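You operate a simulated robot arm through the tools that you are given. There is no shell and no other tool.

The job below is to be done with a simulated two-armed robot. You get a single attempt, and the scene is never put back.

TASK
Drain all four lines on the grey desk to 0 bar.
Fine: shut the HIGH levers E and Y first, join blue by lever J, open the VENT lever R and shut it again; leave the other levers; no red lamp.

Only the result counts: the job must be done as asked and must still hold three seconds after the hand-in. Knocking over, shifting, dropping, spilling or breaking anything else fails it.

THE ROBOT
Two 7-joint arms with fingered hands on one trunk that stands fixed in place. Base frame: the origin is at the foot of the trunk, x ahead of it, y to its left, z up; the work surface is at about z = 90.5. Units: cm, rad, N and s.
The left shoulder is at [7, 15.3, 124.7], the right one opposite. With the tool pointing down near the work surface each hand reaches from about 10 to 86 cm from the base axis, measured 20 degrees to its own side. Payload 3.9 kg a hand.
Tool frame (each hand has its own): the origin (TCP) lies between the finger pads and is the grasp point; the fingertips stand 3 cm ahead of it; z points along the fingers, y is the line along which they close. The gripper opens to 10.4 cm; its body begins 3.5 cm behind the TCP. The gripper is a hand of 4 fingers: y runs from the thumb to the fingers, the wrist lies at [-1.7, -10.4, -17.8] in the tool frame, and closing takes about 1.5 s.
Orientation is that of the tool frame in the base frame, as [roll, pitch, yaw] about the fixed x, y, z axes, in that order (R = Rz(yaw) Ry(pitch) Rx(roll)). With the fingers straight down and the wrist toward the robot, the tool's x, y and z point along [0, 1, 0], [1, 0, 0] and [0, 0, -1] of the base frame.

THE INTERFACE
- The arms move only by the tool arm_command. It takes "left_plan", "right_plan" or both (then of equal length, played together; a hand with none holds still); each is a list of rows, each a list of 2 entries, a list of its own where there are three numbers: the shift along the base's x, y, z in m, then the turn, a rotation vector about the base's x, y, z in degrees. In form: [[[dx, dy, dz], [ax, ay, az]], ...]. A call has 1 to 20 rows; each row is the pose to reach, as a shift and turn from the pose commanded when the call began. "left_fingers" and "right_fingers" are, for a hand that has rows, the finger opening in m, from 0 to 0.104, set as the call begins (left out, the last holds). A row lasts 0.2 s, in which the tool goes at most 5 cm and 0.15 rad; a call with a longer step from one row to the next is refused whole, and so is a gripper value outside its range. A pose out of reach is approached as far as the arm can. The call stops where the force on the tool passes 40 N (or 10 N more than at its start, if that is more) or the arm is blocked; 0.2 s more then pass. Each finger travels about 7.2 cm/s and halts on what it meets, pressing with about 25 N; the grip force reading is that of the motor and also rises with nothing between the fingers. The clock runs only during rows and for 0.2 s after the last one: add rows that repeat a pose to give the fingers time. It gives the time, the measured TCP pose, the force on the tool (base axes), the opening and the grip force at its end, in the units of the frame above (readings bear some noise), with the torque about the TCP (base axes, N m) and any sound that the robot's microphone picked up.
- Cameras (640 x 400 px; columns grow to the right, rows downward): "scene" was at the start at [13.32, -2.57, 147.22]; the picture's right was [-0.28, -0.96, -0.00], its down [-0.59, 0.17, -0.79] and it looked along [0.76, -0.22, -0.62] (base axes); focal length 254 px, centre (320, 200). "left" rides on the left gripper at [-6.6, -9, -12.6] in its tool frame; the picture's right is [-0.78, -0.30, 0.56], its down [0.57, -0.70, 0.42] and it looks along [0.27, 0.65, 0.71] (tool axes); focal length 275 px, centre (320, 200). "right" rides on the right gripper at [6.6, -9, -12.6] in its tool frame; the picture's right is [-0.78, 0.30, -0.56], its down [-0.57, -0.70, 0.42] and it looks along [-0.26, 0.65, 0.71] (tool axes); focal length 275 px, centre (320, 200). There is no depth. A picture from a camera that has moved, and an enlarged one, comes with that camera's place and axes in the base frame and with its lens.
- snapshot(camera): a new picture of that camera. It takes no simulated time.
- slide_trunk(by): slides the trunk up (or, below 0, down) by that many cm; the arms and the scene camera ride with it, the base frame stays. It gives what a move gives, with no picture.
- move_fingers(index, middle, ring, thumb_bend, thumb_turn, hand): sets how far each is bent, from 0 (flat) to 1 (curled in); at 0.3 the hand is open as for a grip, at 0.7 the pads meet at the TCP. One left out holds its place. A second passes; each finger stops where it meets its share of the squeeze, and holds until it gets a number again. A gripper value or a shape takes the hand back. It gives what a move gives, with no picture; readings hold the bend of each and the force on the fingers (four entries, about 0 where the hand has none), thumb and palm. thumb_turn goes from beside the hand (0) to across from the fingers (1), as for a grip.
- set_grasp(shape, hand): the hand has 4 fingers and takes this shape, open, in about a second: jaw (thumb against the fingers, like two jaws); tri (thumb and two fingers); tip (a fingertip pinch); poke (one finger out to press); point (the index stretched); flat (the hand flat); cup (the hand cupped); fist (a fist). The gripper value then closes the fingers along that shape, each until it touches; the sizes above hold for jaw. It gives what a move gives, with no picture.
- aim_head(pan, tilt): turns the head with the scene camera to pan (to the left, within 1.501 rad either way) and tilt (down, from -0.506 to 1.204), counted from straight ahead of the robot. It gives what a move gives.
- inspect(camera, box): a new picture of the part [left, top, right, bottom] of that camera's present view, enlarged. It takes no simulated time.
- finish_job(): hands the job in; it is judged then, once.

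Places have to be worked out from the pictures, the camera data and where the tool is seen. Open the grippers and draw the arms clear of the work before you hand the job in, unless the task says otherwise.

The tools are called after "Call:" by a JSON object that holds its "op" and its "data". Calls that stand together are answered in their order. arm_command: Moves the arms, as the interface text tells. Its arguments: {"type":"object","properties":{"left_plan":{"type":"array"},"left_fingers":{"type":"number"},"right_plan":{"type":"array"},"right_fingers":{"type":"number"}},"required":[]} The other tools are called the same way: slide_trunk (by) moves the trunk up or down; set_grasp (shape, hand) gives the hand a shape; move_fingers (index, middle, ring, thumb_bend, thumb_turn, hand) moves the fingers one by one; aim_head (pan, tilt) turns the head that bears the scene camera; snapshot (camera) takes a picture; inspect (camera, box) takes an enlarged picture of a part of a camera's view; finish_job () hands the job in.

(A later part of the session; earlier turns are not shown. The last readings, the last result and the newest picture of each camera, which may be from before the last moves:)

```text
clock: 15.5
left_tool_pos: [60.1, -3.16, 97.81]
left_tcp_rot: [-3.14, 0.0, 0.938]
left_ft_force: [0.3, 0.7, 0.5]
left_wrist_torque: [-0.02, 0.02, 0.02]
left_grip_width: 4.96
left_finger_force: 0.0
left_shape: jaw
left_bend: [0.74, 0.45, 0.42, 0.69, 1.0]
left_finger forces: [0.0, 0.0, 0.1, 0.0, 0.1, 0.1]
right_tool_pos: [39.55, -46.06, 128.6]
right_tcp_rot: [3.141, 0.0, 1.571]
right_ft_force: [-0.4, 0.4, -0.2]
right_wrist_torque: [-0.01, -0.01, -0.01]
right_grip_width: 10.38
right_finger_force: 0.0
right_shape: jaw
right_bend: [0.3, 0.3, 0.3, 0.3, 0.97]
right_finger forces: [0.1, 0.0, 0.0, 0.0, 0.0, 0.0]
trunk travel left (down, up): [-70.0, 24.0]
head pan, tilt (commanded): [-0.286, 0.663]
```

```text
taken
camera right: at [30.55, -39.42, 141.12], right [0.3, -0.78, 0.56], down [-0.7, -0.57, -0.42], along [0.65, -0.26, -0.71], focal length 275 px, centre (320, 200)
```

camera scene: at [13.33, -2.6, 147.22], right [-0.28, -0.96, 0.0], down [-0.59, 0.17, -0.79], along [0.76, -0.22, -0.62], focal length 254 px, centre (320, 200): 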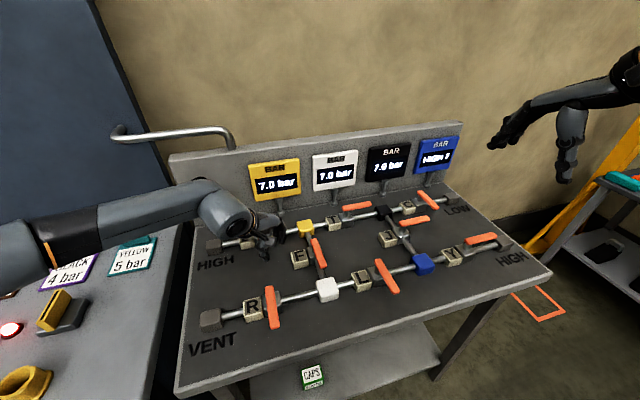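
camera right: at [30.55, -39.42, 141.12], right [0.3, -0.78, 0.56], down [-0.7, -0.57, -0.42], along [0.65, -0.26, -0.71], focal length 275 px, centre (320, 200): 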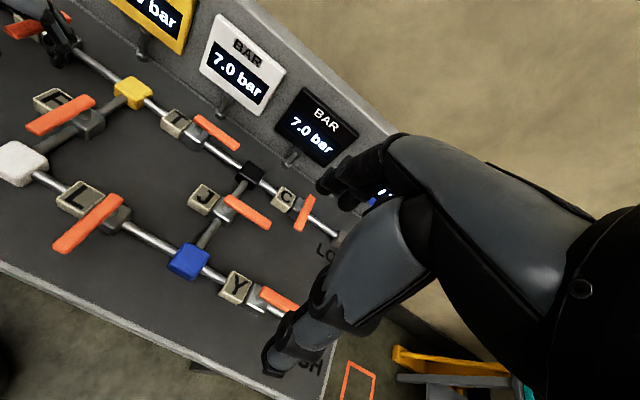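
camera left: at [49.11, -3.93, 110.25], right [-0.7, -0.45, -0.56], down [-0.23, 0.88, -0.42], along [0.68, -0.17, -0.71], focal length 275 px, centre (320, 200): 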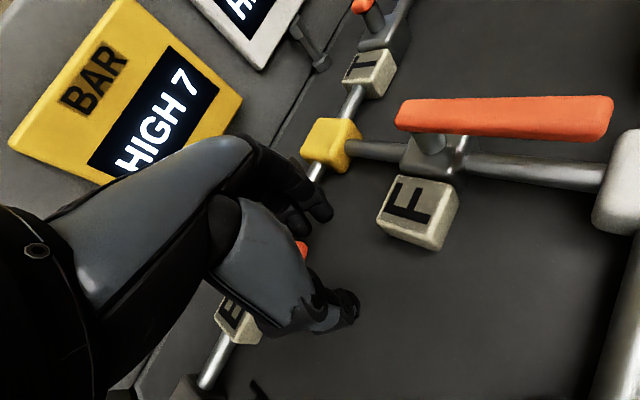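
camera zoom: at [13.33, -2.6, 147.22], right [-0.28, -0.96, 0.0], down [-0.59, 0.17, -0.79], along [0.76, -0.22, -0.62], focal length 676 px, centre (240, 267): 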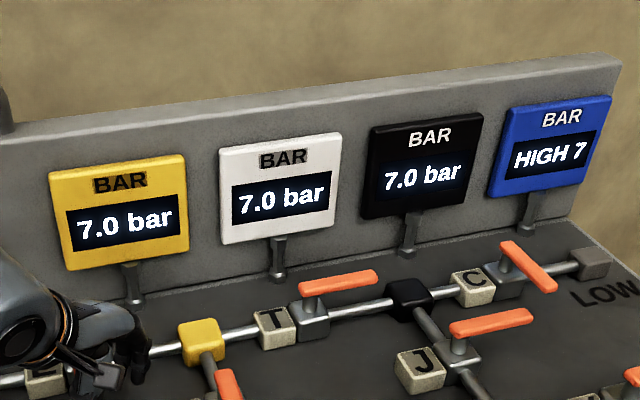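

E is shut: yellow, white and black read 7.0 bar, and blue still reads HIGH 7 through Y. I ease the left hand off the handle, lift it and turn it back to a parking place above the R side.

Call:
{"op": "arm_command", "data": {"left_plan": [[[0, -0.004, 0], [0, 0, 0]], [[0, -0.007, 0.005], [0, 0, 0]], [[0, -0.007, 0.03], [0, 0, 0]], [[0, -0.007, 0.06], [0, 0, 0]], [[-0.01, 0.0, 0.09], [0, 0, 0]], [[-0.03, 0.02, 0.12], [0, 0, 8]], [[-0.05, 0.04, 0.145], [0, 0, 16]], [[-0.07, 0.06, 0.165], [0, 0, 24]], [[-0.09, 0.08, 0.17], [0, 0, 32]], [[-0.1, 0.09, 0.17], [0, 0, 36.3]], [[-0.1, 0.09, 0.17], [0, 0, 36.3]]]}}

Call:
{"op": "snapshot", "data": {"camera": "scene"}}

Call:
{"op": "inspect", "data": {"camera": "scene", "box": [180, 180, 360, 320]}}

Call:
{"op": "snapshot", "data": {"camera": "left"}}

```text
clock: 17.9
left_tool_pos: [49.94, 5.9, 114.77]
left_tcp_rot: [-3.141, -0.001, 1.572]
left_ft_force: [0.5, 0.1, 1.2]
left_wrist_torque: [0.03, 0.01, -0.01]
left_grip_width: 4.97
left_finger_force: 0.1
left_shape: jaw
left_bend: [0.74, 0.45, 0.42, 0.69, 1.0]
left_finger forces: [0.0, 0.0, 0.0, 0.0, 0.1, 0.0]
right_tool_pos: [39.49, -46.13, 128.52]
right_tcp_rot: [-3.141, 0.001, 1.57]
right_ft_force: [0.0, -1.1, 0.5]
right_wrist_torque: [0.01, 0.02, 0.01]
right_grip_width: 10.4
right_finger_force: 0.1
right_shape: jaw
right_bend: [0.3, 0.3, 0.3, 0.3, 0.97]
right_finger forces: [0.0, 0.1, 0.0, 0.1, 0.0, 0.1]
trunk travel left (down, up): [-70.0, 24.0]
head pan, tilt (commanded): [-0.286, 0.663]
```

```text
taken
camera scene: at [13.34, -2.6, 147.21], right [-0.28, -0.96, 0.0], down [-0.59, 0.17, -0.79], along [0.76, -0.22, -0.62], focal length 254 px, centre (320, 200)
```

scene: 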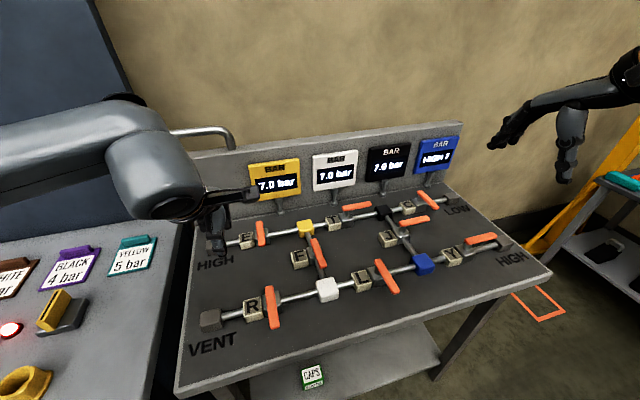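

```text
2.86 times, centred on (270, 250) of scene
camera zoom: at [13.34, -2.6, 147.21], right [-0.28, -0.96, 0.0], down [-0.59, 0.17, -0.79], along [0.76, -0.22, -0.62], focal length 725 px, centre (463, 57)
```

zoom: 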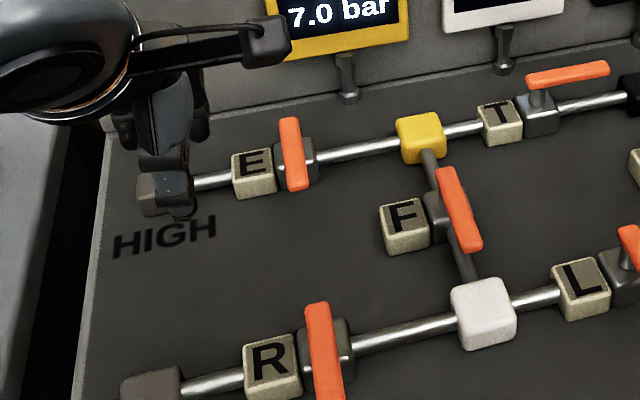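

```text
taken
camera left: at [40.86, -0.85, 127.18], right [-0.29, -0.78, -0.56], down [-0.7, 0.57, -0.42], along [0.65, 0.27, -0.71], focal length 275 px, centre (320, 200)
```

left: 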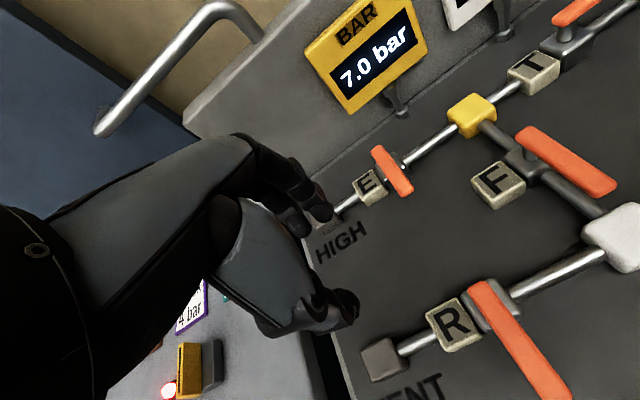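

E stands properly across its pipe. Now Y with the right hand: its handle runs from the post near (46.8, -53.5) to a tip near (46.8, -62). I bring the right hand above it with a 5 cm opening.

Call:
{"op": "arm_command", "data": {"right_plan": [[[0.01, -0.015, -0.01], [0, 0, 0]], [[0.02, -0.035, -0.03], [0, 0, 0]], [[0.035, -0.06, -0.055], [0, 0, 0]], [[0.05, -0.085, -0.085], [0, 0, 0]], [[0.06, -0.105, -0.115], [0, 0, 0]], [[0.068, -0.125, -0.145], [0, 0, 0]], [[0.073, -0.1375, -0.175], [0, 0, 0]], [[0.073, -0.1375, -0.2], [0, 0, 0]], [[0.073, -0.1375, -0.215], [0, 0, 0]], [[0.073, -0.1375, -0.215], [0, 0, 0]]], "right_fingers": 0.05}}

Call:
{"op": "snapshot", "data": {"camera": "right"}}

Call:
{"op": "inspect", "data": {"camera": "scene", "box": [380, 150, 580, 310]}}

```text
clock: 20.1
left_tool_pos: [49.96, 5.73, 114.67]
left_tcp_rot: [3.141, -0.001, 1.572]
left_ft_force: [0.0, -0.2, -1.5]
left_wrist_torque: [0.0, 0.05, -0.01]
left_grip_width: 4.97
left_finger_force: 0.2
left_shape: jaw
left_bend: [0.74, 0.45, 0.42, 0.69, 1.0]
left_finger forces: [0.1, 0.0, 0.1, 0.1, 0.0, 0.0]
right_tool_pos: [46.7, -59.84, 106.8]
right_tcp_rot: [3.141, 0.001, 1.57]
right_ft_force: [-0.4, 0.2, 0.1]
right_wrist_torque: [0.02, -0.02, -0.04]
right_grip_width: 5.07
right_finger_force: 0.1
right_shape: jaw
right_bend: [0.74, 0.45, 0.42, 0.69, 1.0]
right_finger forces: [0.0, 0.0, 0.1, 0.1, 0.0, 0.1]
trunk travel left (down, up): [-70.0, 24.0]
head pan, tilt (commanded): [-0.286, 0.663]
```

```text
taken
camera right: at [37.75, -53.24, 119.51], right [0.3, -0.78, 0.56], down [-0.7, -0.57, -0.42], along [0.65, -0.26, -0.71], focal length 275 px, centre (320, 200)
```

right: 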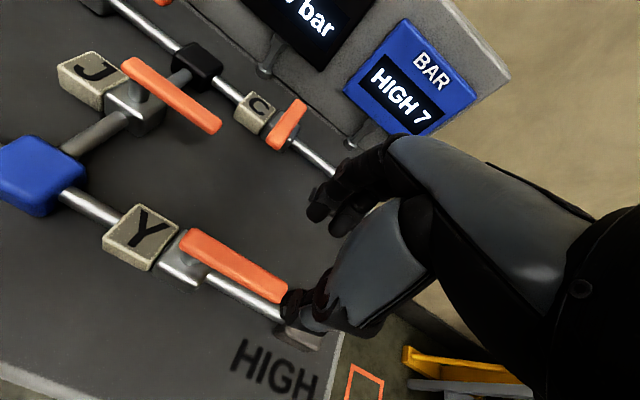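

```text
2.50 times, centred on (480, 230) of scene
camera zoom: at [13.32, -2.57, 147.22], right [-0.28, -0.96, 0.0], down [-0.59, 0.17, -0.79], along [0.76, -0.22, -0.62], focal length 634 px, centre (-80, 125)
```

zoom: 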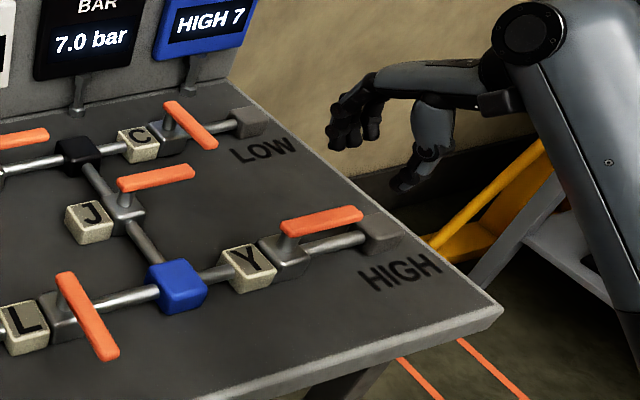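

Y's handle is at x ≈ 46.7, centred between thumb and fingers. I lower the right hand 9 cm over it.

Call:
{"op": "arm_command", "data": {"right_plan": [[[0, 0, -0.015], [0, 0, 0]], [[0, 0, -0.03], [0, 0, 0]], [[0, 0, -0.045], [0, 0, 0]], [[0, 0, -0.06], [0, 0, 0]], [[0, 0, -0.07], [0, 0, 0]], [[0, 0, -0.08], [0, 0, 0]], [[0, 0, -0.09], [0, 0, 0]], [[0, 0, -0.09], [0, 0, 0]]]}}

Call:
{"op": "snapshot", "data": {"camera": "right"}}

Call:
{"op": "inspect", "data": {"camera": "scene", "box": [420, 190, 560, 300]}}

```text
clock: 21.9
left_tool_pos: [49.82, 5.79, 114.66]
left_tcp_rot: [3.141, 0.0, 1.573]
left_ft_force: [0.6, 0.2, 0.3]
left_wrist_torque: [0.05, 0.0, 0.02]
left_grip_width: 4.98
left_finger_force: 0.0
left_shape: jaw
left_bend: [0.74, 0.45, 0.42, 0.69, 1.0]
left_finger forces: [0.0, 0.0, 0.0, 0.0, 0.0, 0.0]
right_tool_pos: [46.81, -59.73, 98.1]
right_tcp_rot: [3.141, 0.0, 1.572]
right_ft_force: [-0.2, 0.0, 0.0]
right_wrist_torque: [-0.01, 0.01, -0.01]
right_grip_width: 5.08
right_finger_force: 0.1
right_shape: jaw
right_bend: [0.74, 0.45, 0.42, 0.69, 1.0]
right_finger forces: [0.0, 0.0, 0.0, 0.0, 0.0, 0.1]
trunk travel left (down, up): [-70.0, 24.0]
head pan, tilt (commanded): [-0.286, 0.663]
```

```text
taken
camera right: at [37.81, -53.15, 110.62], right [0.3, -0.78, 0.56], down [-0.7, -0.57, -0.42], along [0.65, -0.27, -0.71], focal length 275 px, centre (320, 200)
```

right: 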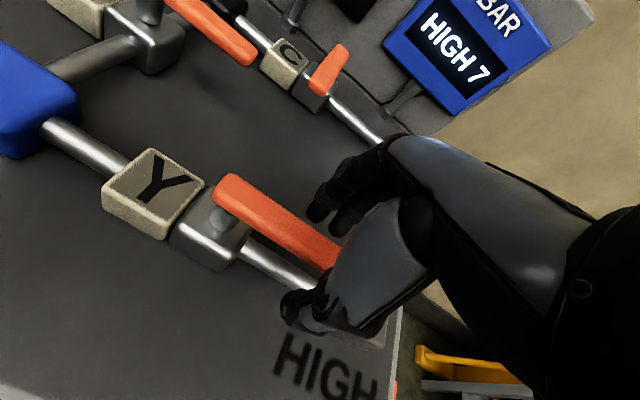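

```text
3.64 times, centred on (490, 245) of scene
camera zoom: at [13.3, -2.56, 147.22], right [-0.28, -0.96, 0.0], down [-0.59, 0.17, -0.79], along [0.76, -0.22, -0.62], focal length 922 px, centre (-298, 36)
```

zoom: 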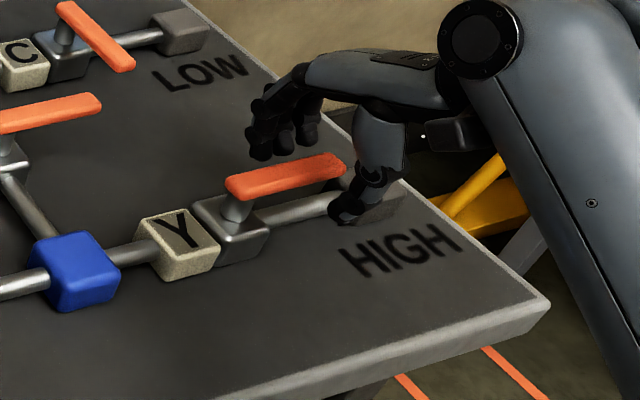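

Y's handle is straddled cleanly. I narrow the jaw loosely and swing it clockwise 45° about its post, turning the right hand along.

Call:
{"op": "arm_command", "data": {"right_plan": [[[0, 0, -0.002], [0, 0, 0]], [[0, 0, -0.003], [0, 0, 0]], [[0, 0, -0.003], [0, 0, 0]], [[-0.0081, 0.0005, -0.003], [0, 0, -7.5]], [[-0.016, 0.0021, -0.003], [0, 0, -15]], [[-0.0237, 0.0047, -0.003], [0, 0, -22.5]], [[-0.031, 0.0083, -0.003], [0, 0, -30]], [[-0.0377, 0.0128, -0.003], [0, 0, -37.5]], [[-0.0438, 0.0182, -0.003], [0, 0, -45]], [[-0.0438, 0.0182, -0.003], [0, 0, -45]]], "right_fingers": 0.024}}

Call:
{"op": "snapshot", "data": {"camera": "right"}}

Call:
{"op": "inspect", "data": {"camera": "scene", "box": [420, 190, 560, 300]}}

```text
clock: 24.1
left_tool_pos: [49.8, 5.71, 114.84]
left_tcp_rot: [3.142, -0.001, 1.571]
left_ft_force: [-0.1, -0.2, -0.1]
left_wrist_torque: [-0.03, 0.0, 0.0]
left_grip_width: 4.97
left_finger_force: 0.2
left_shape: jaw
left_bend: [0.74, 0.45, 0.42, 0.69, 1.0]
left_finger forces: [0.0, 0.0, 0.0, 0.1, 0.1, 0.0]
right_tool_pos: [42.52, -58.07, 97.69]
right_tcp_rot: [3.141, 0.0, 0.784]
right_ft_force: [-0.3, 0.2, -0.8]
right_wrist_torque: [0.02, 0.0, -0.04]
right_grip_width: 2.45
right_finger_force: 0.0
right_shape: jaw
right_bend: [0.73, 0.57, 0.55, 0.74, 1.0]
right_finger forces: [0.3, 0.4, 0.0, 0.1, 0.0, 0.0]
trunk travel left (down, up): [-70.0, 24.0]
head pan, tilt (commanded): [-0.286, 0.663]
```

```text
taken
camera right: at [40.84, -46.97, 110.35], right [-0.34, -0.76, 0.56], down [-0.9, 0.09, -0.42], along [0.27, -0.65, -0.71], focal length 275 px, centre (320, 200)
```

right: 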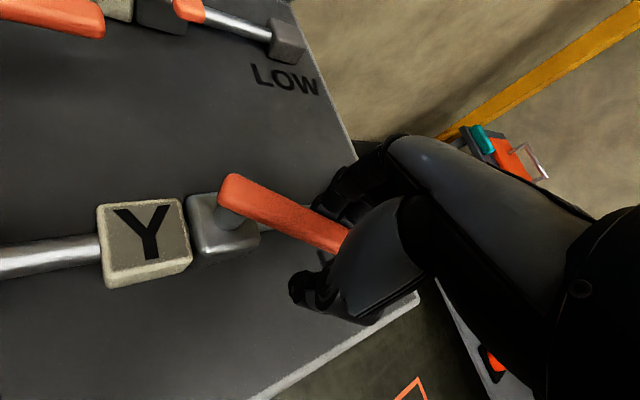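

```text
3.64 times, centred on (490, 245) of scene
camera zoom: at [13.32, -2.61, 147.22], right [-0.28, -0.96, 0.0], down [-0.59, 0.17, -0.79], along [0.76, -0.22, -0.62], focal length 922 px, centre (-298, 36)
```

zoom: 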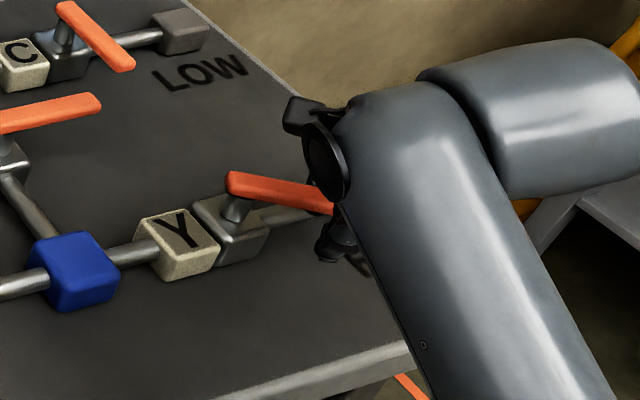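

The right wrist turns freely here, so I continue the swing to about 83° and look.

Call:
{"op": "arm_command", "data": {"right_plan": [[[-0.0054, 0.0061, 0], [0, 0, -7.5]], [[-0.0099, 0.0128, 0], [0, 0, -15]], [[-0.0135, 0.0201, 0], [0, 0, -22.5]], [[-0.0161, 0.0278, 0], [0, 0, -30]], [[-0.0177, 0.0357, 0], [0, 0, -37.5]], [[-0.0177, 0.0357, 0], [0, 0, -37.5]]]}}

Call:
{"op": "snapshot", "data": {"camera": "right"}}

Call:
{"op": "snapshot", "data": {"camera": "scene"}}

```text
clock: 25.5
left_tool_pos: [49.88, 5.63, 114.82]
left_tcp_rot: [-3.14, 0.002, 1.572]
left_ft_force: [0.7, 0.1, -0.6]
left_wrist_torque: [-0.03, -0.02, 0.01]
left_grip_width: 4.97
left_finger_force: 0.0
left_shape: jaw
left_bend: [0.74, 0.45, 0.42, 0.69, 1.0]
left_finger forces: [0.1, 0.1, 0.0, 0.0, 0.0, 0.1]
right_tool_pos: [40.71, -54.38, 97.81]
right_tcp_rot: [3.141, 0.0, 0.13]
right_ft_force: [0.0, -0.4, -0.3]
right_wrist_torque: [-0.01, 0.02, -0.03]
right_grip_width: 2.47
right_finger_force: 0.1
right_shape: jaw
right_bend: [0.73, 0.57, 0.55, 0.74, 1.0]
right_finger forces: [0.4, 0.1, 0.1, 0.0, 0.0, 0.1]
trunk travel left (down, up): [-70.0, 24.0]
head pan, tilt (commanded): [-0.286, 0.663]
```

```text
taken
camera right: at [46.07, -44.53, 110.4], right [-0.73, -0.39, 0.56], down [-0.66, 0.62, -0.42], along [-0.18, -0.68, -0.71], focal length 275 px, centre (320, 200)
```

right: 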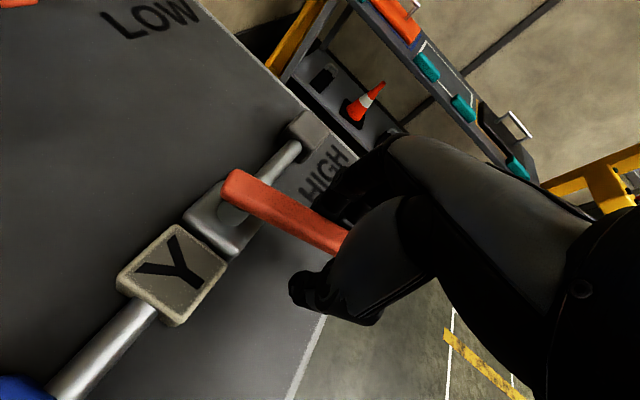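

```text
taken
camera scene: at [13.28, -2.6, 147.22], right [-0.28, -0.96, 0.0], down [-0.59, 0.17, -0.79], along [0.76, -0.22, -0.62], focal length 254 px, centre (320, 200)
```

scene: 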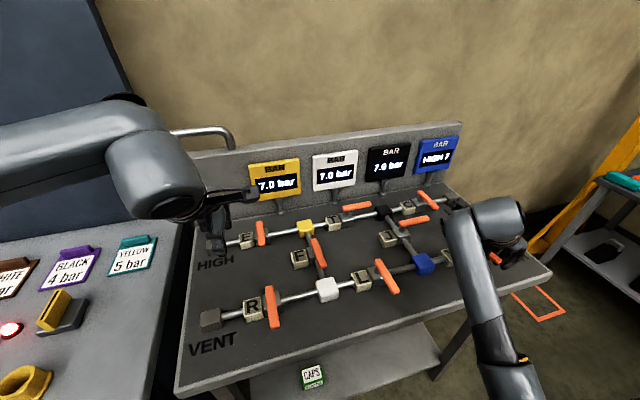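

Y's handle is near 80°. I carry on to about 93° of hand swing, to make up for the jaw's play.

Call:
{"op": "arm_command", "data": {"right_plan": [[[-0.0004, 0.004, 0], [0, 0, -4]], [[-0.0005, 0.0081, 0], [0, 0, -7.5]], [[-0.0004, 0.0113, 0], [0, 0, -10.5]], [[-0.0004, 0.0113, 0], [0, 0, -10.5]]]}}

Call:
{"op": "snapshot", "data": {"camera": "right"}}

Call:
{"op": "inspect", "data": {"camera": "scene", "box": [230, 130, 470, 220]}}

Call:
{"op": "inspect", "data": {"camera": "scene", "box": [420, 190, 560, 300]}}

```text
clock: 26.5
left_tool_pos: [49.9, 5.82, 114.83]
left_tcp_rot: [3.141, 0.0, 1.572]
left_ft_force: [0.2, -0.6, -0.2]
left_wrist_torque: [-0.01, 0.0, 0.01]
left_grip_width: 4.97
left_finger_force: 0.1
left_shape: jaw
left_bend: [0.74, 0.45, 0.42, 0.69, 1.0]
left_finger forces: [0.1, 0.1, 0.0, 0.1, 0.1, 0.0]
right_tool_pos: [40.57, -53.28, 97.8]
right_tcp_rot: [3.141, 0.0, -0.054]
right_ft_force: [-0.2, 0.2, 1.0]
right_wrist_torque: [-0.01, -0.03, 0.0]
right_grip_width: 2.44
right_finger_force: 0.1
right_shape: jaw
right_bend: [0.73, 0.57, 0.55, 0.74, 1.0]
right_finger forces: [0.0, 0.0, 0.1, 0.0, 0.0, 0.0]
trunk travel left (down, up): [-70.0, 24.0]
head pan, tilt (commanded): [-0.286, 0.663]
```

```text
taken
camera right: at [47.75, -44.59, 110.37], right [-0.79, -0.25, 0.56], down [-0.53, 0.73, -0.42], along [-0.3, -0.63, -0.71], focal length 275 px, centre (320, 200)
```

right: 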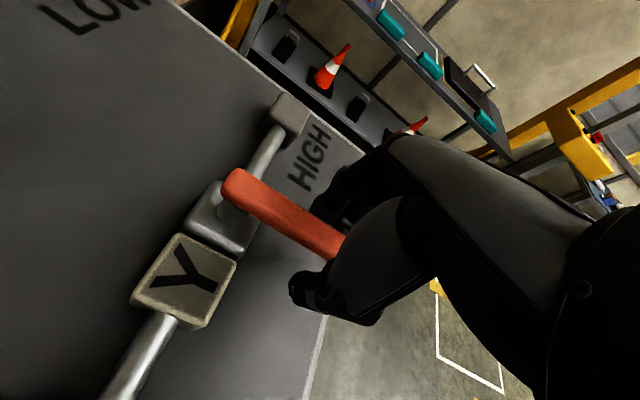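

```text
2.67 times, centred on (350, 175) of scene
camera zoom: at [13.3, -2.56, 147.22], right [-0.28, -0.96, 0.0], down [-0.59, 0.17, -0.79], along [0.76, -0.22, -0.62], focal length 676 px, centre (240, 267)
```

zoom: 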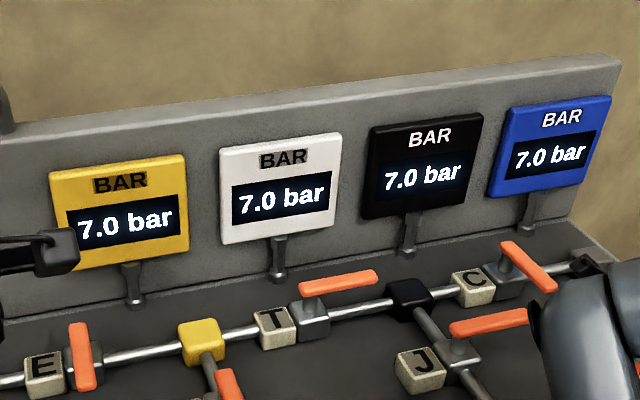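

```text
3.64 times, centred on (490, 245) of scene
camera zoom: at [13.3, -2.56, 147.22], right [-0.28, -0.96, 0.0], down [-0.59, 0.17, -0.79], along [0.76, -0.22, -0.62], focal length 922 px, centre (-298, 36)
```

zoom: 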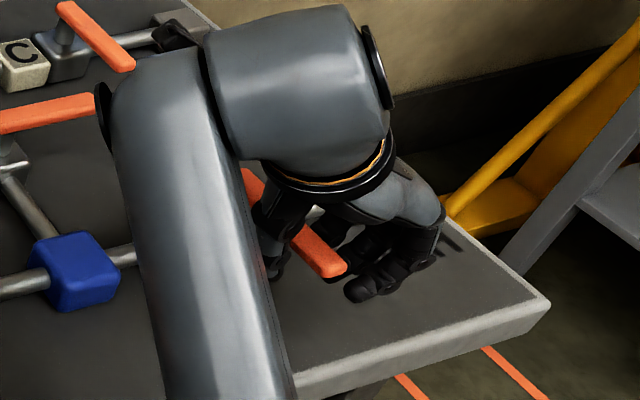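

Blue now reads 7.0 bar, so Y is shut and all four lines are cut off from HIGH. I open the jaw, lift, and carry the right hand over J's handle, turning it back.

Call:
{"op": "arm_command", "data": {"right_plan": [[[0, 0, 0], [0, 0, 0]], [[0, 0, 0], [0, 0, 0]], [[0, 0, 0.02], [0, 0, 0]], [[0, 0, 0.05], [0, 0, 0]], [[0, 0, 0.08], [0, 0, 0]], [[0, 0, 0.11], [0, 0, 0]], [[0.01, 0.005, 0.13], [0, 0, 8]], [[0.025, 0.01, 0.14], [0, 0, 16]], [[0.04, 0.015, 0.14], [0, 0, 24]], [[0.055, 0.02, 0.14], [0, 0, 32]], [[0.07, 0.025, 0.14], [0, 0, 40]], [[0.085, 0.03, 0.14], [0, 0, 48]], [[0.1, 0.035, 0.14], [0, 0, 56]], [[0.115, 0.04, 0.14], [0, 0, 64]], [[0.13, 0.045, 0.14], [0, 0, 72]], [[0.145, 0.05, 0.13], [0, 0, 80]], [[0.16, 0.056, 0.12], [0, 0, 87]], [[0.17, 0.061, 0.11], [0, 0, 93]], [[0.17, 0.061, 0.11], [0, 0, 93]]], "right_fingers": 0.05}}

Call:
{"op": "snapshot", "data": {"camera": "right"}}

Call:
{"op": "snapshot", "data": {"camera": "scene"}}

Call:
{"op": "inspect", "data": {"camera": "scene", "box": [370, 170, 550, 300]}}

```text
clock: 30.5
left_tool_pos: [49.87, 5.69, 114.8]
left_tcp_rot: [3.141, -0.001, 1.573]
left_ft_force: [-0.2, -0.3, -0.4]
left_wrist_torque: [0.02, -0.03, 0.0]
left_grip_width: 5.01
left_finger_force: 0.0
left_shape: jaw
left_bend: [0.74, 0.45, 0.42, 0.69, 1.0]
left_finger forces: [0.0, 0.0, 0.0, 0.0, 0.0, 0.1]
right_tool_pos: [57.42, -47.15, 108.85]
right_tcp_rot: [-3.141, 0.0, 1.573]
right_ft_force: [0.1, -0.1, 0.6]
right_wrist_torque: [-0.02, -0.01, -0.01]
right_grip_width: 4.96
right_finger_force: 0.1
right_shape: jaw
right_bend: [0.74, 0.45, 0.42, 0.69, 1.0]
right_finger forces: [0.0, 0.0, 0.1, 0.0, 0.0, 0.0]
trunk travel left (down, up): [-70.0, 24.0]
head pan, tilt (commanded): [-0.286, 0.663]
```

```text
taken
camera right: at [48.57, -40.5, 121.41], right [0.3, -0.78, 0.56], down [-0.7, -0.57, -0.42], along [0.65, -0.26, -0.71], focal length 275 px, centre (320, 200)
```

right: 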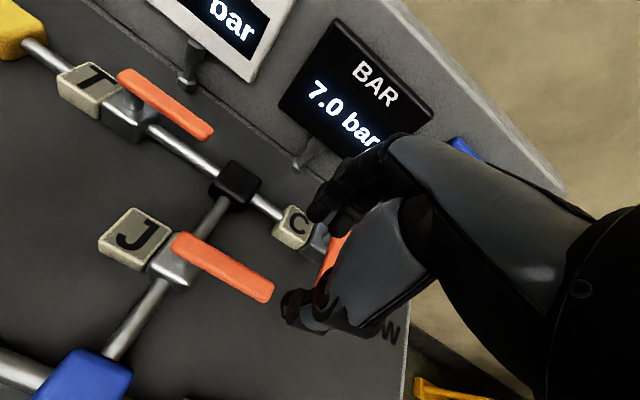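

```text
taken
camera scene: at [13.3, -2.54, 147.22], right [-0.28, -0.96, 0.0], down [-0.59, 0.17, -0.79], along [0.76, -0.22, -0.62], focal length 254 px, centre (320, 200)
```

scene: 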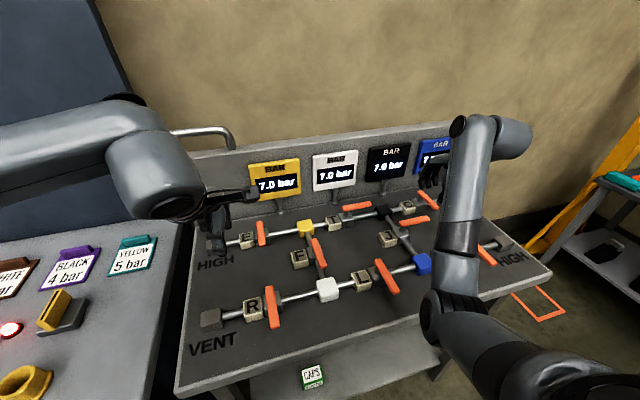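

```text
3.08 times, centred on (460, 235) of scene
camera zoom: at [13.3, -2.54, 147.22], right [-0.28, -0.96, 0.0], down [-0.59, 0.17, -0.79], along [0.76, -0.22, -0.62], focal length 780 px, centre (-111, 92)
```

zoom: 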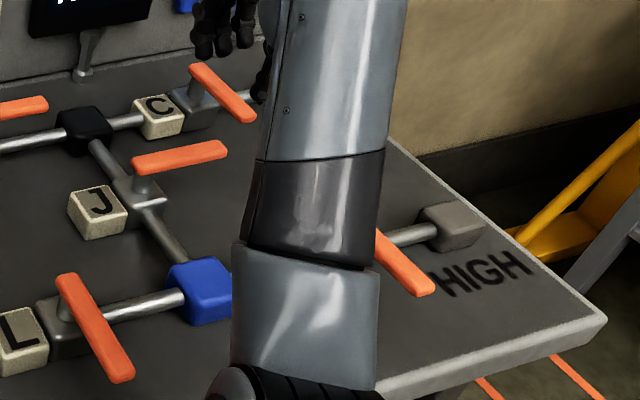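

J's handle runs from its post near (57.5, -40.8) to a tip near y = -48.9, still pointing right (shut). I shift slightly toward the post, to stay clear of C's handle and the blue block, and lower over it.

Call:
{"op": "arm_command", "data": {"right_plan": [[[0.0005, 0.005, -0.01], [0, 0, 0]], [[0.0005, 0.0085, -0.025], [0, 0, 0]], [[0.0005, 0.0085, -0.04], [0, 0, 0]], [[0.0005, 0.0085, -0.055], [0, 0, 0]], [[0.0005, 0.0085, -0.07], [0, 0, 0]], [[0.0005, 0.0085, -0.085], [0, 0, 0]], [[0.0005, 0.0085, -0.097], [0, 0, 0]], [[0.0005, 0.0085, -0.1085], [0, 0, 0]], [[0.0005, 0.0085, -0.1085], [0, 0, 0]]]}}

Call:
{"op": "snapshot", "data": {"camera": "right"}}

Call:
{"op": "inspect", "data": {"camera": "scene", "box": [350, 170, 530, 300]}}

Call:
{"op": "snapshot", "data": {"camera": "left"}}

```text
clock: 32.5
left_tool_pos: [49.9, 5.7, 114.67]
left_tcp_rot: [3.141, 0.0, 1.572]
left_ft_force: [-0.1, 0.9, 1.0]
left_wrist_torque: [0.02, -0.02, 0.04]
left_grip_width: 4.98
left_finger_force: 0.1
left_shape: jaw
left_bend: [0.74, 0.45, 0.42, 0.69, 1.0]
left_finger forces: [0.1, 0.0, 0.0, 0.0, 0.0, 0.0]
right_tool_pos: [57.53, -46.37, 98.01]
right_tcp_rot: [-3.141, -0.001, 1.571]
right_ft_force: [0.4, 0.2, 0.1]
right_wrist_torque: [-0.04, 0.0, -0.01]
right_grip_width: 4.96
right_finger_force: 0.1
right_shape: jaw
right_bend: [0.74, 0.45, 0.42, 0.69, 1.0]
right_finger forces: [0.0, 0.0, 0.1, 0.0, 0.0, 0.0]
trunk travel left (down, up): [-70.0, 24.0]
head pan, tilt (commanded): [-0.286, 0.663]
```

```text
taken
camera right: at [48.6, -39.74, 110.5], right [0.3, -0.78, 0.56], down [-0.7, -0.57, -0.42], along [0.65, -0.26, -0.71], focal length 275 px, centre (320, 200)
```

right: 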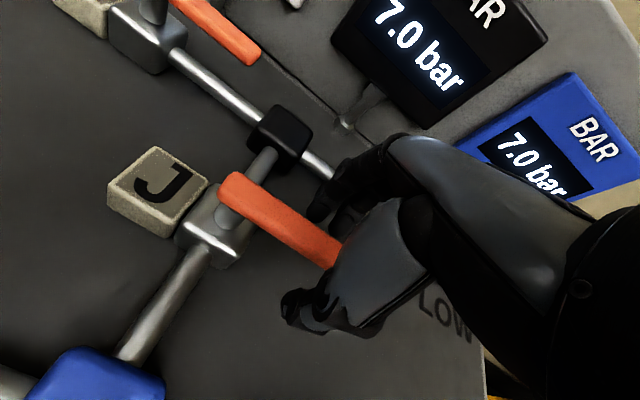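

```text
3.08 times, centred on (440, 235) of scene
camera zoom: at [13.32, -2.55, 147.22], right [-0.28, -0.96, 0.0], down [-0.59, 0.17, -0.79], along [0.76, -0.22, -0.62], focal length 780 px, centre (-49, 92)
```

zoom: 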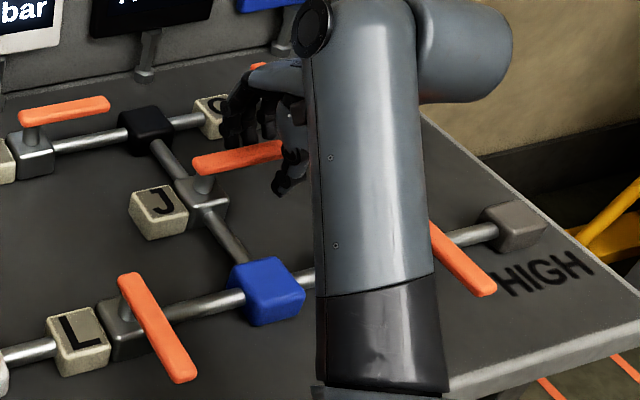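

```text
taken
camera left: at [40.85, -0.82, 127.19], right [-0.3, -0.78, -0.56], down [-0.7, 0.57, -0.42], along [0.65, 0.27, -0.71], focal length 275 px, centre (320, 200)
```

left: 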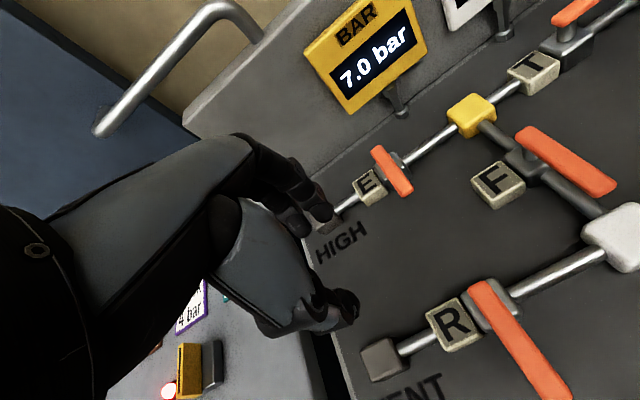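

J's handle lies between thumb and fingers, clear of C. I close the jaw loosely and swing it clockwise toward pointing at the robot (along its pipe), to about 82° first.

Call:
{"op": "arm_command", "data": {"right_plan": [[[0, 0, 0], [0, 0, 0]], [[0, 0, 0], [0, 0, 0]], [[0, 0, 0], [0, 0, 0]], [[-0.0073, 0.0005, 0], [0, 0, -7.5]], [[-0.0144, 0.0019, 0], [0, 0, -15]], [[-0.0213, 0.0042, 0], [0, 0, -22.5]], [[-0.0279, 0.0075, 0], [0, 0, -30]], [[-0.0339, 0.0115, 0], [0, 0, -37.5]], [[-0.0394, 0.0163, 0], [0, 0, -45]], [[-0.0442, 0.0218, 0], [0, 0, -52.5]], [[-0.0482, 0.0279, 0], [0, 0, -60]], [[-0.0515, 0.0344, 0], [0, 0, -67.5]], [[-0.0538, 0.0413, 0], [0, 0, -75]], [[-0.0552, 0.0484, 0], [0, 0, -82.5]], [[-0.0552, 0.0484, 0], [0, 0, -82.5]]], "right_fingers": 0.024}}

Call:
{"op": "snapshot", "data": {"camera": "right"}}

Call:
{"op": "snapshot", "data": {"camera": "scene"}}

```text
clock: 35.7
left_tool_pos: [49.89, 5.84, 114.71]
left_tcp_rot: [-3.142, 0.0, 1.573]
left_ft_force: [-0.7, 0.9, -0.3]
left_wrist_torque: [0.0, 0.02, -0.01]
left_grip_width: 4.95
left_finger_force: 0.1
left_shape: jaw
left_bend: [0.74, 0.45, 0.42, 0.69, 1.0]
left_finger forces: [0.0, 0.1, 0.0, 0.0, 0.1, 0.0]
right_tool_pos: [52.21, -41.47, 97.94]
right_tcp_rot: [-3.139, 0.0, 0.129]
right_ft_force: [-0.3, -0.4, -1.3]
right_wrist_torque: [-0.01, 0.0, 0.0]
right_grip_width: 2.45
right_finger_force: 0.2
right_shape: jaw
right_bend: [0.73, 0.57, 0.55, 0.74, 1.0]
right_finger forces: [0.3, 0.5, 0.0, 0.1, 0.0, 0.0]
trunk travel left (down, up): [-70.0, 24.0]
head pan, tilt (commanded): [-0.286, 0.663]
```

```text
taken
camera right: at [57.57, -31.68, 110.43], right [-0.73, -0.39, 0.56], down [-0.66, 0.62, -0.42], along [-0.18, -0.68, -0.71], focal length 275 px, centre (320, 200)
```

right: 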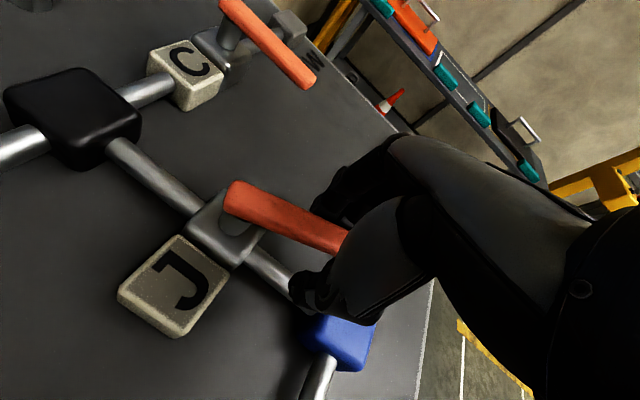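

```text
taken
camera scene: at [13.3, -2.6, 147.22], right [-0.28, -0.96, 0.0], down [-0.59, 0.17, -0.79], along [0.76, -0.22, -0.62], focal length 254 px, centre (320, 200)
```

scene: 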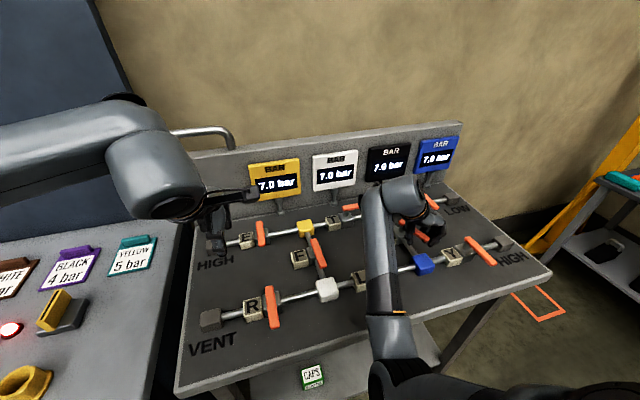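

J is around 79°, all clear. I finish the swing the same way as with Y.

Call:
{"op": "arm_command", "data": {"right_plan": [[[-0.0003, 0.0036, 0], [0, 0, -4]], [[-0.0005, 0.0073, 0], [0, 0, -7.5]], [[-0.0004, 0.0102, 0], [0, 0, -10.5]], [[-0.0004, 0.0102, 0], [0, 0, -10.5]]]}}

Call:
{"op": "snapshot", "data": {"camera": "right"}}

Call:
{"op": "inspect", "data": {"camera": "scene", "box": [350, 130, 530, 300]}}

```text
clock: 36.7
left_tool_pos: [49.86, 5.74, 114.7]
left_tcp_rot: [3.141, 0.0, 1.573]
left_ft_force: [-0.3, -0.7, 0.1]
left_wrist_torque: [-0.01, -0.01, 0.02]
left_grip_width: 4.97
left_finger_force: 0.1
left_shape: jaw
left_bend: [0.74, 0.45, 0.42, 0.69, 1.0]
left_finger forces: [0.1, 0.0, 0.0, 0.0, 0.0, 0.0]
right_tool_pos: [52.13, -40.5, 97.76]
right_tcp_rot: [3.141, 0.002, -0.053]
right_ft_force: [-0.9, 0.0, -1.6]
right_wrist_torque: [0.01, -0.01, -0.02]
right_grip_width: 2.46
right_finger_force: 0.0
right_shape: jaw
right_bend: [0.73, 0.57, 0.55, 0.74, 1.0]
right_finger forces: [0.0, 0.4, 0.2, 0.0, 0.0, 0.0]
trunk travel left (down, up): [-70.0, 24.0]
head pan, tilt (commanded): [-0.286, 0.663]
```

```text
taken
camera right: at [59.23, -31.79, 110.45], right [-0.79, -0.26, 0.56], down [-0.53, 0.73, -0.42], along [-0.3, -0.63, -0.71], focal length 275 px, centre (320, 200)
```

right: 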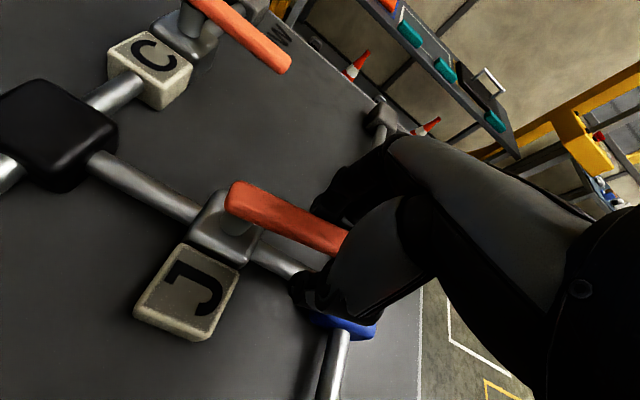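

```text
2.35 times, centred on (440, 215) of scene
camera zoom: at [13.31, -2.56, 147.22], right [-0.28, -0.96, 0.0], down [-0.59, 0.17, -0.79], along [0.76, -0.22, -0.62], focal length 597 px, centre (38, 165)
```

zoom: 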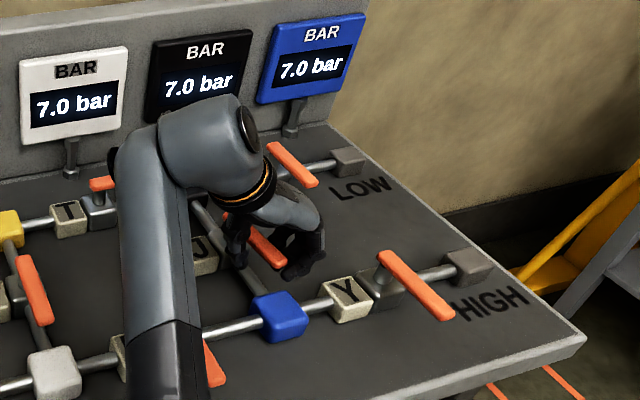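

J lags about 10–12° short of its pipe line (handle slope versus the pipe in the wrist picture). I push another 0.8 cm in +y and recheck.

Call:
{"op": "arm_command", "data": {"right_plan": [[[0, 0.004, 0], [0, 0, -2]], [[0, 0.008, 0], [0, 0, -4]], [[0, 0.008, 0], [0, 0, -4]]]}}

Call:
{"op": "snapshot", "data": {"camera": "right"}}

Call:
{"op": "inspect", "data": {"camera": "scene", "box": [400, 190, 480, 260]}}

```text
clock: 37.5
left_tool_pos: [49.83, 5.67, 114.65]
left_tcp_rot: [-3.14, 0.0, 1.574]
left_ft_force: [-0.4, -0.6, -0.2]
left_wrist_torque: [-0.02, 0.0, -0.02]
left_grip_width: 4.97
left_finger_force: 0.0
left_shape: jaw
left_bend: [0.74, 0.45, 0.42, 0.69, 1.0]
left_finger forces: [0.0, 0.0, 0.1, 0.0, 0.1, 0.0]
right_tool_pos: [52.03, -39.67, 98.04]
right_tcp_rot: [3.141, 0.001, -0.122]
right_ft_force: [-2.0, -1.3, -0.5]
right_wrist_torque: [0.03, -0.01, -0.04]
right_grip_width: 2.41
right_finger_force: 0.1
right_shape: jaw
right_bend: [0.73, 0.57, 0.55, 0.74, 1.0]
right_finger forces: [0.4, 0.2, 0.9, 0.1, 0.1, 0.0]
trunk travel left (down, up): [-70.0, 24.0]
head pan, tilt (commanded): [-0.286, 0.663]
```

```text
taken
camera right: at [59.8, -31.52, 110.47], right [-0.81, -0.2, 0.56], down [-0.48, 0.77, -0.42], along [-0.34, -0.61, -0.71], focal length 275 px, centre (320, 200)
```

right: 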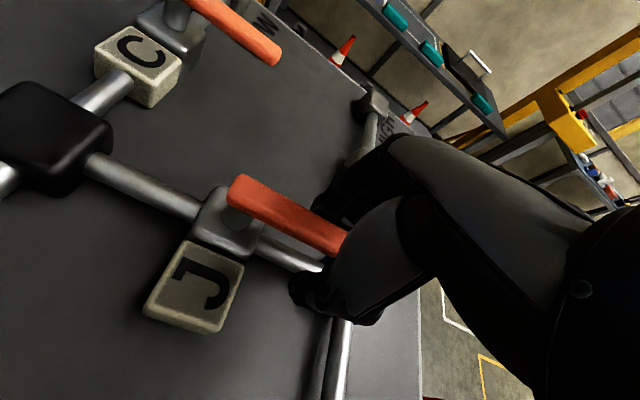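

```text
5.71 times, centred on (440, 225) of scene
camera zoom: at [13.3, -2.57, 147.22], right [-0.28, -0.96, 0.0], down [-0.59, 0.17, -0.79], along [0.76, -0.22, -0.62], focal length 1449 px, centre (-366, 57)
```

zoom: 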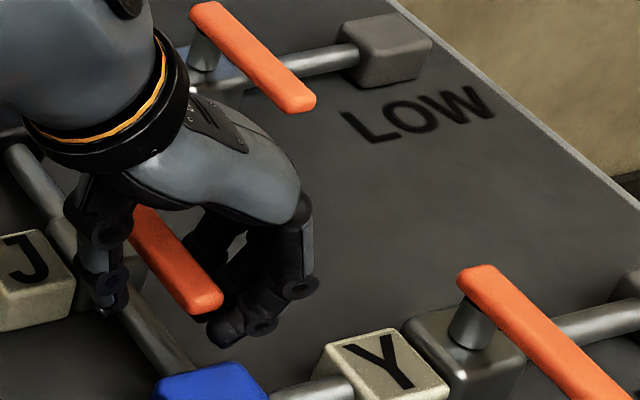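

J's handle now lies along its pipe (both views agree). I open the right jaw, lift it out and park the right arm back high at its starting area.

Call:
{"op": "arm_command", "data": {"right_plan": [[[0, 0, 0], [0, 0, 0]], [[0, 0, 0], [0, 0, 0]], [[0, 0, 0.02], [0, 0, 0]], [[0, 0, 0.05], [0, 0, 0]], [[0, 0, 0.08], [0, 0, 0]], [[0, 0, 0.11], [0, 0, 0]], [[-0.01, -0.005, 0.13], [0, 0, 8]], [[-0.02, -0.01, 0.15], [0, 0, 16]], [[-0.03, -0.015, 0.165], [0, 0, 24]], [[-0.04, -0.02, 0.18], [0, 0, 32]], [[-0.05, -0.025, 0.195], [0, 0, 40]], [[-0.06, -0.03, 0.21], [0, 0, 48]], [[-0.07, -0.035, 0.225], [0, 0, 56]], [[-0.08, -0.04, 0.24], [0, 0, 64]], [[-0.09, -0.045, 0.25], [0, 0, 72]], [[-0.1, -0.05, 0.26], [0, 0, 80]], [[-0.11, -0.056, 0.27], [0, 0, 88]], [[-0.12, -0.063, 0.27], [0, 0, 96]], [[-0.12, -0.063, 0.27], [0, 0, 97]]], "right_fingers": 0.05}}

Call:
{"op": "snapshot", "data": {"camera": "right"}}

Call:
{"op": "snapshot", "data": {"camera": "scene"}}

Call:
{"op": "inspect", "data": {"camera": "scene", "box": [330, 130, 550, 300]}}

```text
clock: 41.5
left_tool_pos: [49.94, 5.85, 114.72]
left_tcp_rot: [3.14, 0.002, 1.573]
left_ft_force: [0.3, -0.5, 0.2]
left_wrist_torque: [0.02, 0.0, -0.03]
left_grip_width: 4.96
left_finger_force: 0.0
left_shape: jaw
left_bend: [0.74, 0.45, 0.42, 0.69, 1.0]
left_finger forces: [0.0, 0.0, 0.0, 0.1, 0.0, 0.0]
right_tool_pos: [40.11, -46.01, 124.94]
right_tcp_rot: [-3.141, -0.001, 1.572]
right_ft_force: [-0.6, -0.5, 0.4]
right_wrist_torque: [-0.01, 0.04, -0.03]
right_grip_width: 4.94
right_finger_force: 0.0
right_shape: jaw
right_bend: [0.74, 0.45, 0.42, 0.69, 1.0]
right_finger forces: [0.1, 0.0, 0.1, 0.0, 0.1, 0.1]
trunk travel left (down, up): [-70.0, 24.0]
head pan, tilt (commanded): [-0.286, 0.663]
```

```text
taken
camera right: at [31.15, -39.27, 137.48], right [0.3, -0.78, 0.56], down [-0.7, -0.57, -0.42], along [0.65, -0.26, -0.71], focal length 275 px, centre (320, 200)
```

right: 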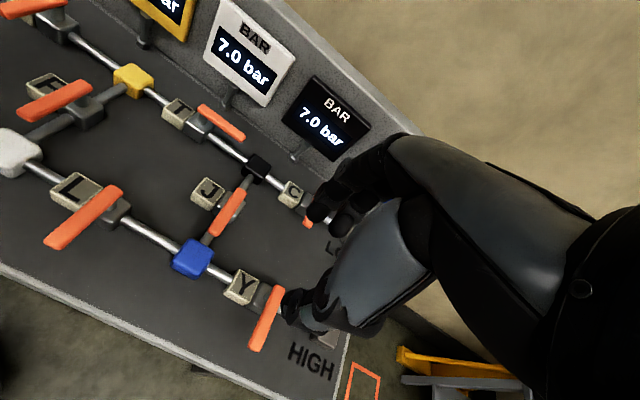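

```text
taken
camera scene: at [13.35, -2.53, 147.21], right [-0.28, -0.96, 0.0], down [-0.59, 0.17, -0.79], along [0.76, -0.22, -0.62], focal length 254 px, centre (320, 200)
```

scene: 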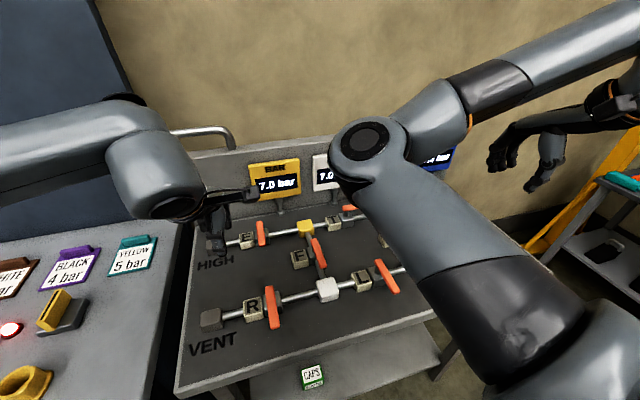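

```text
2.35 times, centred on (440, 215) of scene
camera zoom: at [13.35, -2.53, 147.21], right [-0.28, -0.96, 0.0], down [-0.59, 0.17, -0.79], along [0.76, -0.22, -0.62], focal length 597 px, centre (38, 165)
```

zoom: 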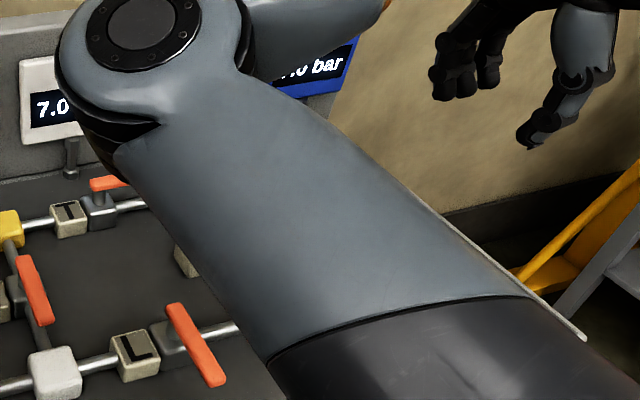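

The right elbow swung inward in front of the head camera, close to where the left arm must work. I move the right hand further out to the right and look again.

Call:
{"op": "arm_command", "data": {"right_plan": [[[0.005, -0.03, 0], [0, 0, 0]], [[0.01, -0.06, 0], [0, 0, 0]], [[0.015, -0.09, 0], [0, 0, 0]], [[0.02, -0.12, 0], [0, 0, 0]], [[0.025, -0.15, 0], [0, 0, 0]], [[0.03, -0.18, 0], [0, 0, 0]], [[0.03, -0.18, 0], [0, 0, 0]]]}}

Call:
{"op": "snapshot", "data": {"camera": "scene"}}

Call:
{"op": "snapshot", "data": {"camera": "left"}}

```text
clock: 43.1
left_tool_pos: [49.91, 5.76, 114.7]
left_tcp_rot: [-3.141, 0.0, 1.572]
left_ft_force: [0.3, 0.4, 0.7]
left_wrist_torque: [0.0, 0.01, 0.0]
left_grip_width: 4.95
left_finger_force: 0.1
left_shape: jaw
left_bend: [0.74, 0.45, 0.42, 0.69, 1.0]
left_finger forces: [0.1, 0.0, 0.1, 0.1, 0.0, 0.0]
right_tool_pos: [43.3, -63.88, 124.91]
right_tcp_rot: [3.14, 0.001, 1.572]
right_ft_force: [-0.4, 0.0, 0.6]
right_wrist_torque: [0.02, -0.01, -0.02]
right_grip_width: 4.94
right_finger_force: 0.1
right_shape: jaw
right_bend: [0.74, 0.45, 0.42, 0.69, 1.0]
right_finger forces: [0.0, 0.0, 0.0, 0.0, 0.0, 0.0]
trunk travel left (down, up): [-70.0, 24.0]
head pan, tilt (commanded): [-0.286, 0.663]
```

```text
taken
camera scene: at [13.32, -2.49, 147.22], right [-0.28, -0.96, 0.0], down [-0.59, 0.17, -0.79], along [0.76, -0.22, -0.62], focal length 254 px, centre (320, 200)
```

scene: 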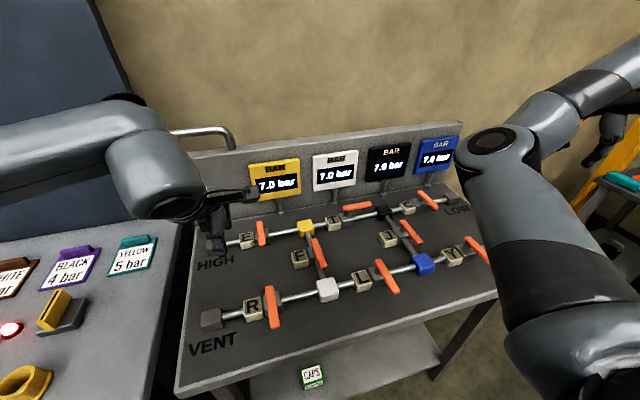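

```text
taken
camera left: at [40.85, -0.77, 127.18], right [-0.3, -0.78, -0.56], down [-0.7, 0.57, -0.42], along [0.65, 0.27, -0.71], focal length 275 px, centre (320, 200)
```

left: 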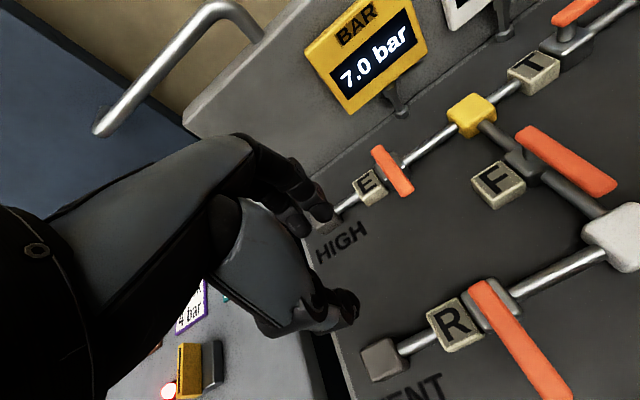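

The view is clear again: E and Y across, J along its pipe. I check those three closely before venting.

Call:
{"op": "inspect", "data": {"camera": "scene", "box": [340, 170, 500, 300]}}

Call:
{"op": "inspect", "data": {"camera": "scene", "box": [190, 200, 350, 340]}}

```text
3.08 times, centred on (420, 235) of scene
camera zoom: at [13.32, -2.49, 147.22], right [-0.28, -0.96, 0.0], down [-0.59, 0.17, -0.79], along [0.76, -0.22, -0.62], focal length 780 px, centre (12, 92)
```

zoom: 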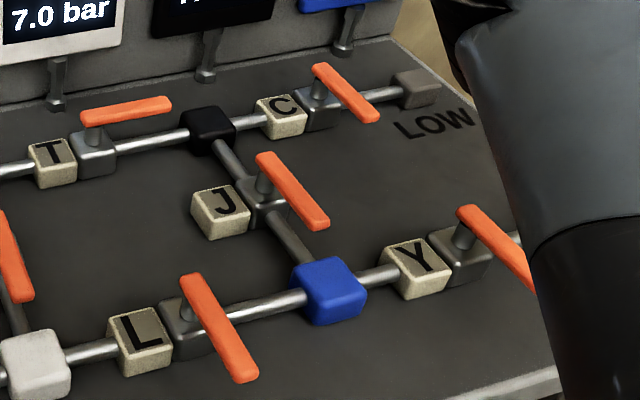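

```text
2.86 times, centred on (270, 270) of scene
camera zoom: at [13.32, -2.49, 147.22], right [-0.28, -0.96, 0.0], down [-0.59, 0.17, -0.79], along [0.76, -0.22, -0.62], focal length 725 px, centre (463, 0)
```

zoom: 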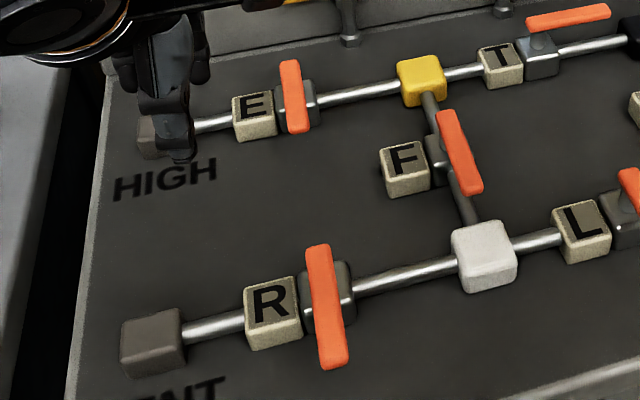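

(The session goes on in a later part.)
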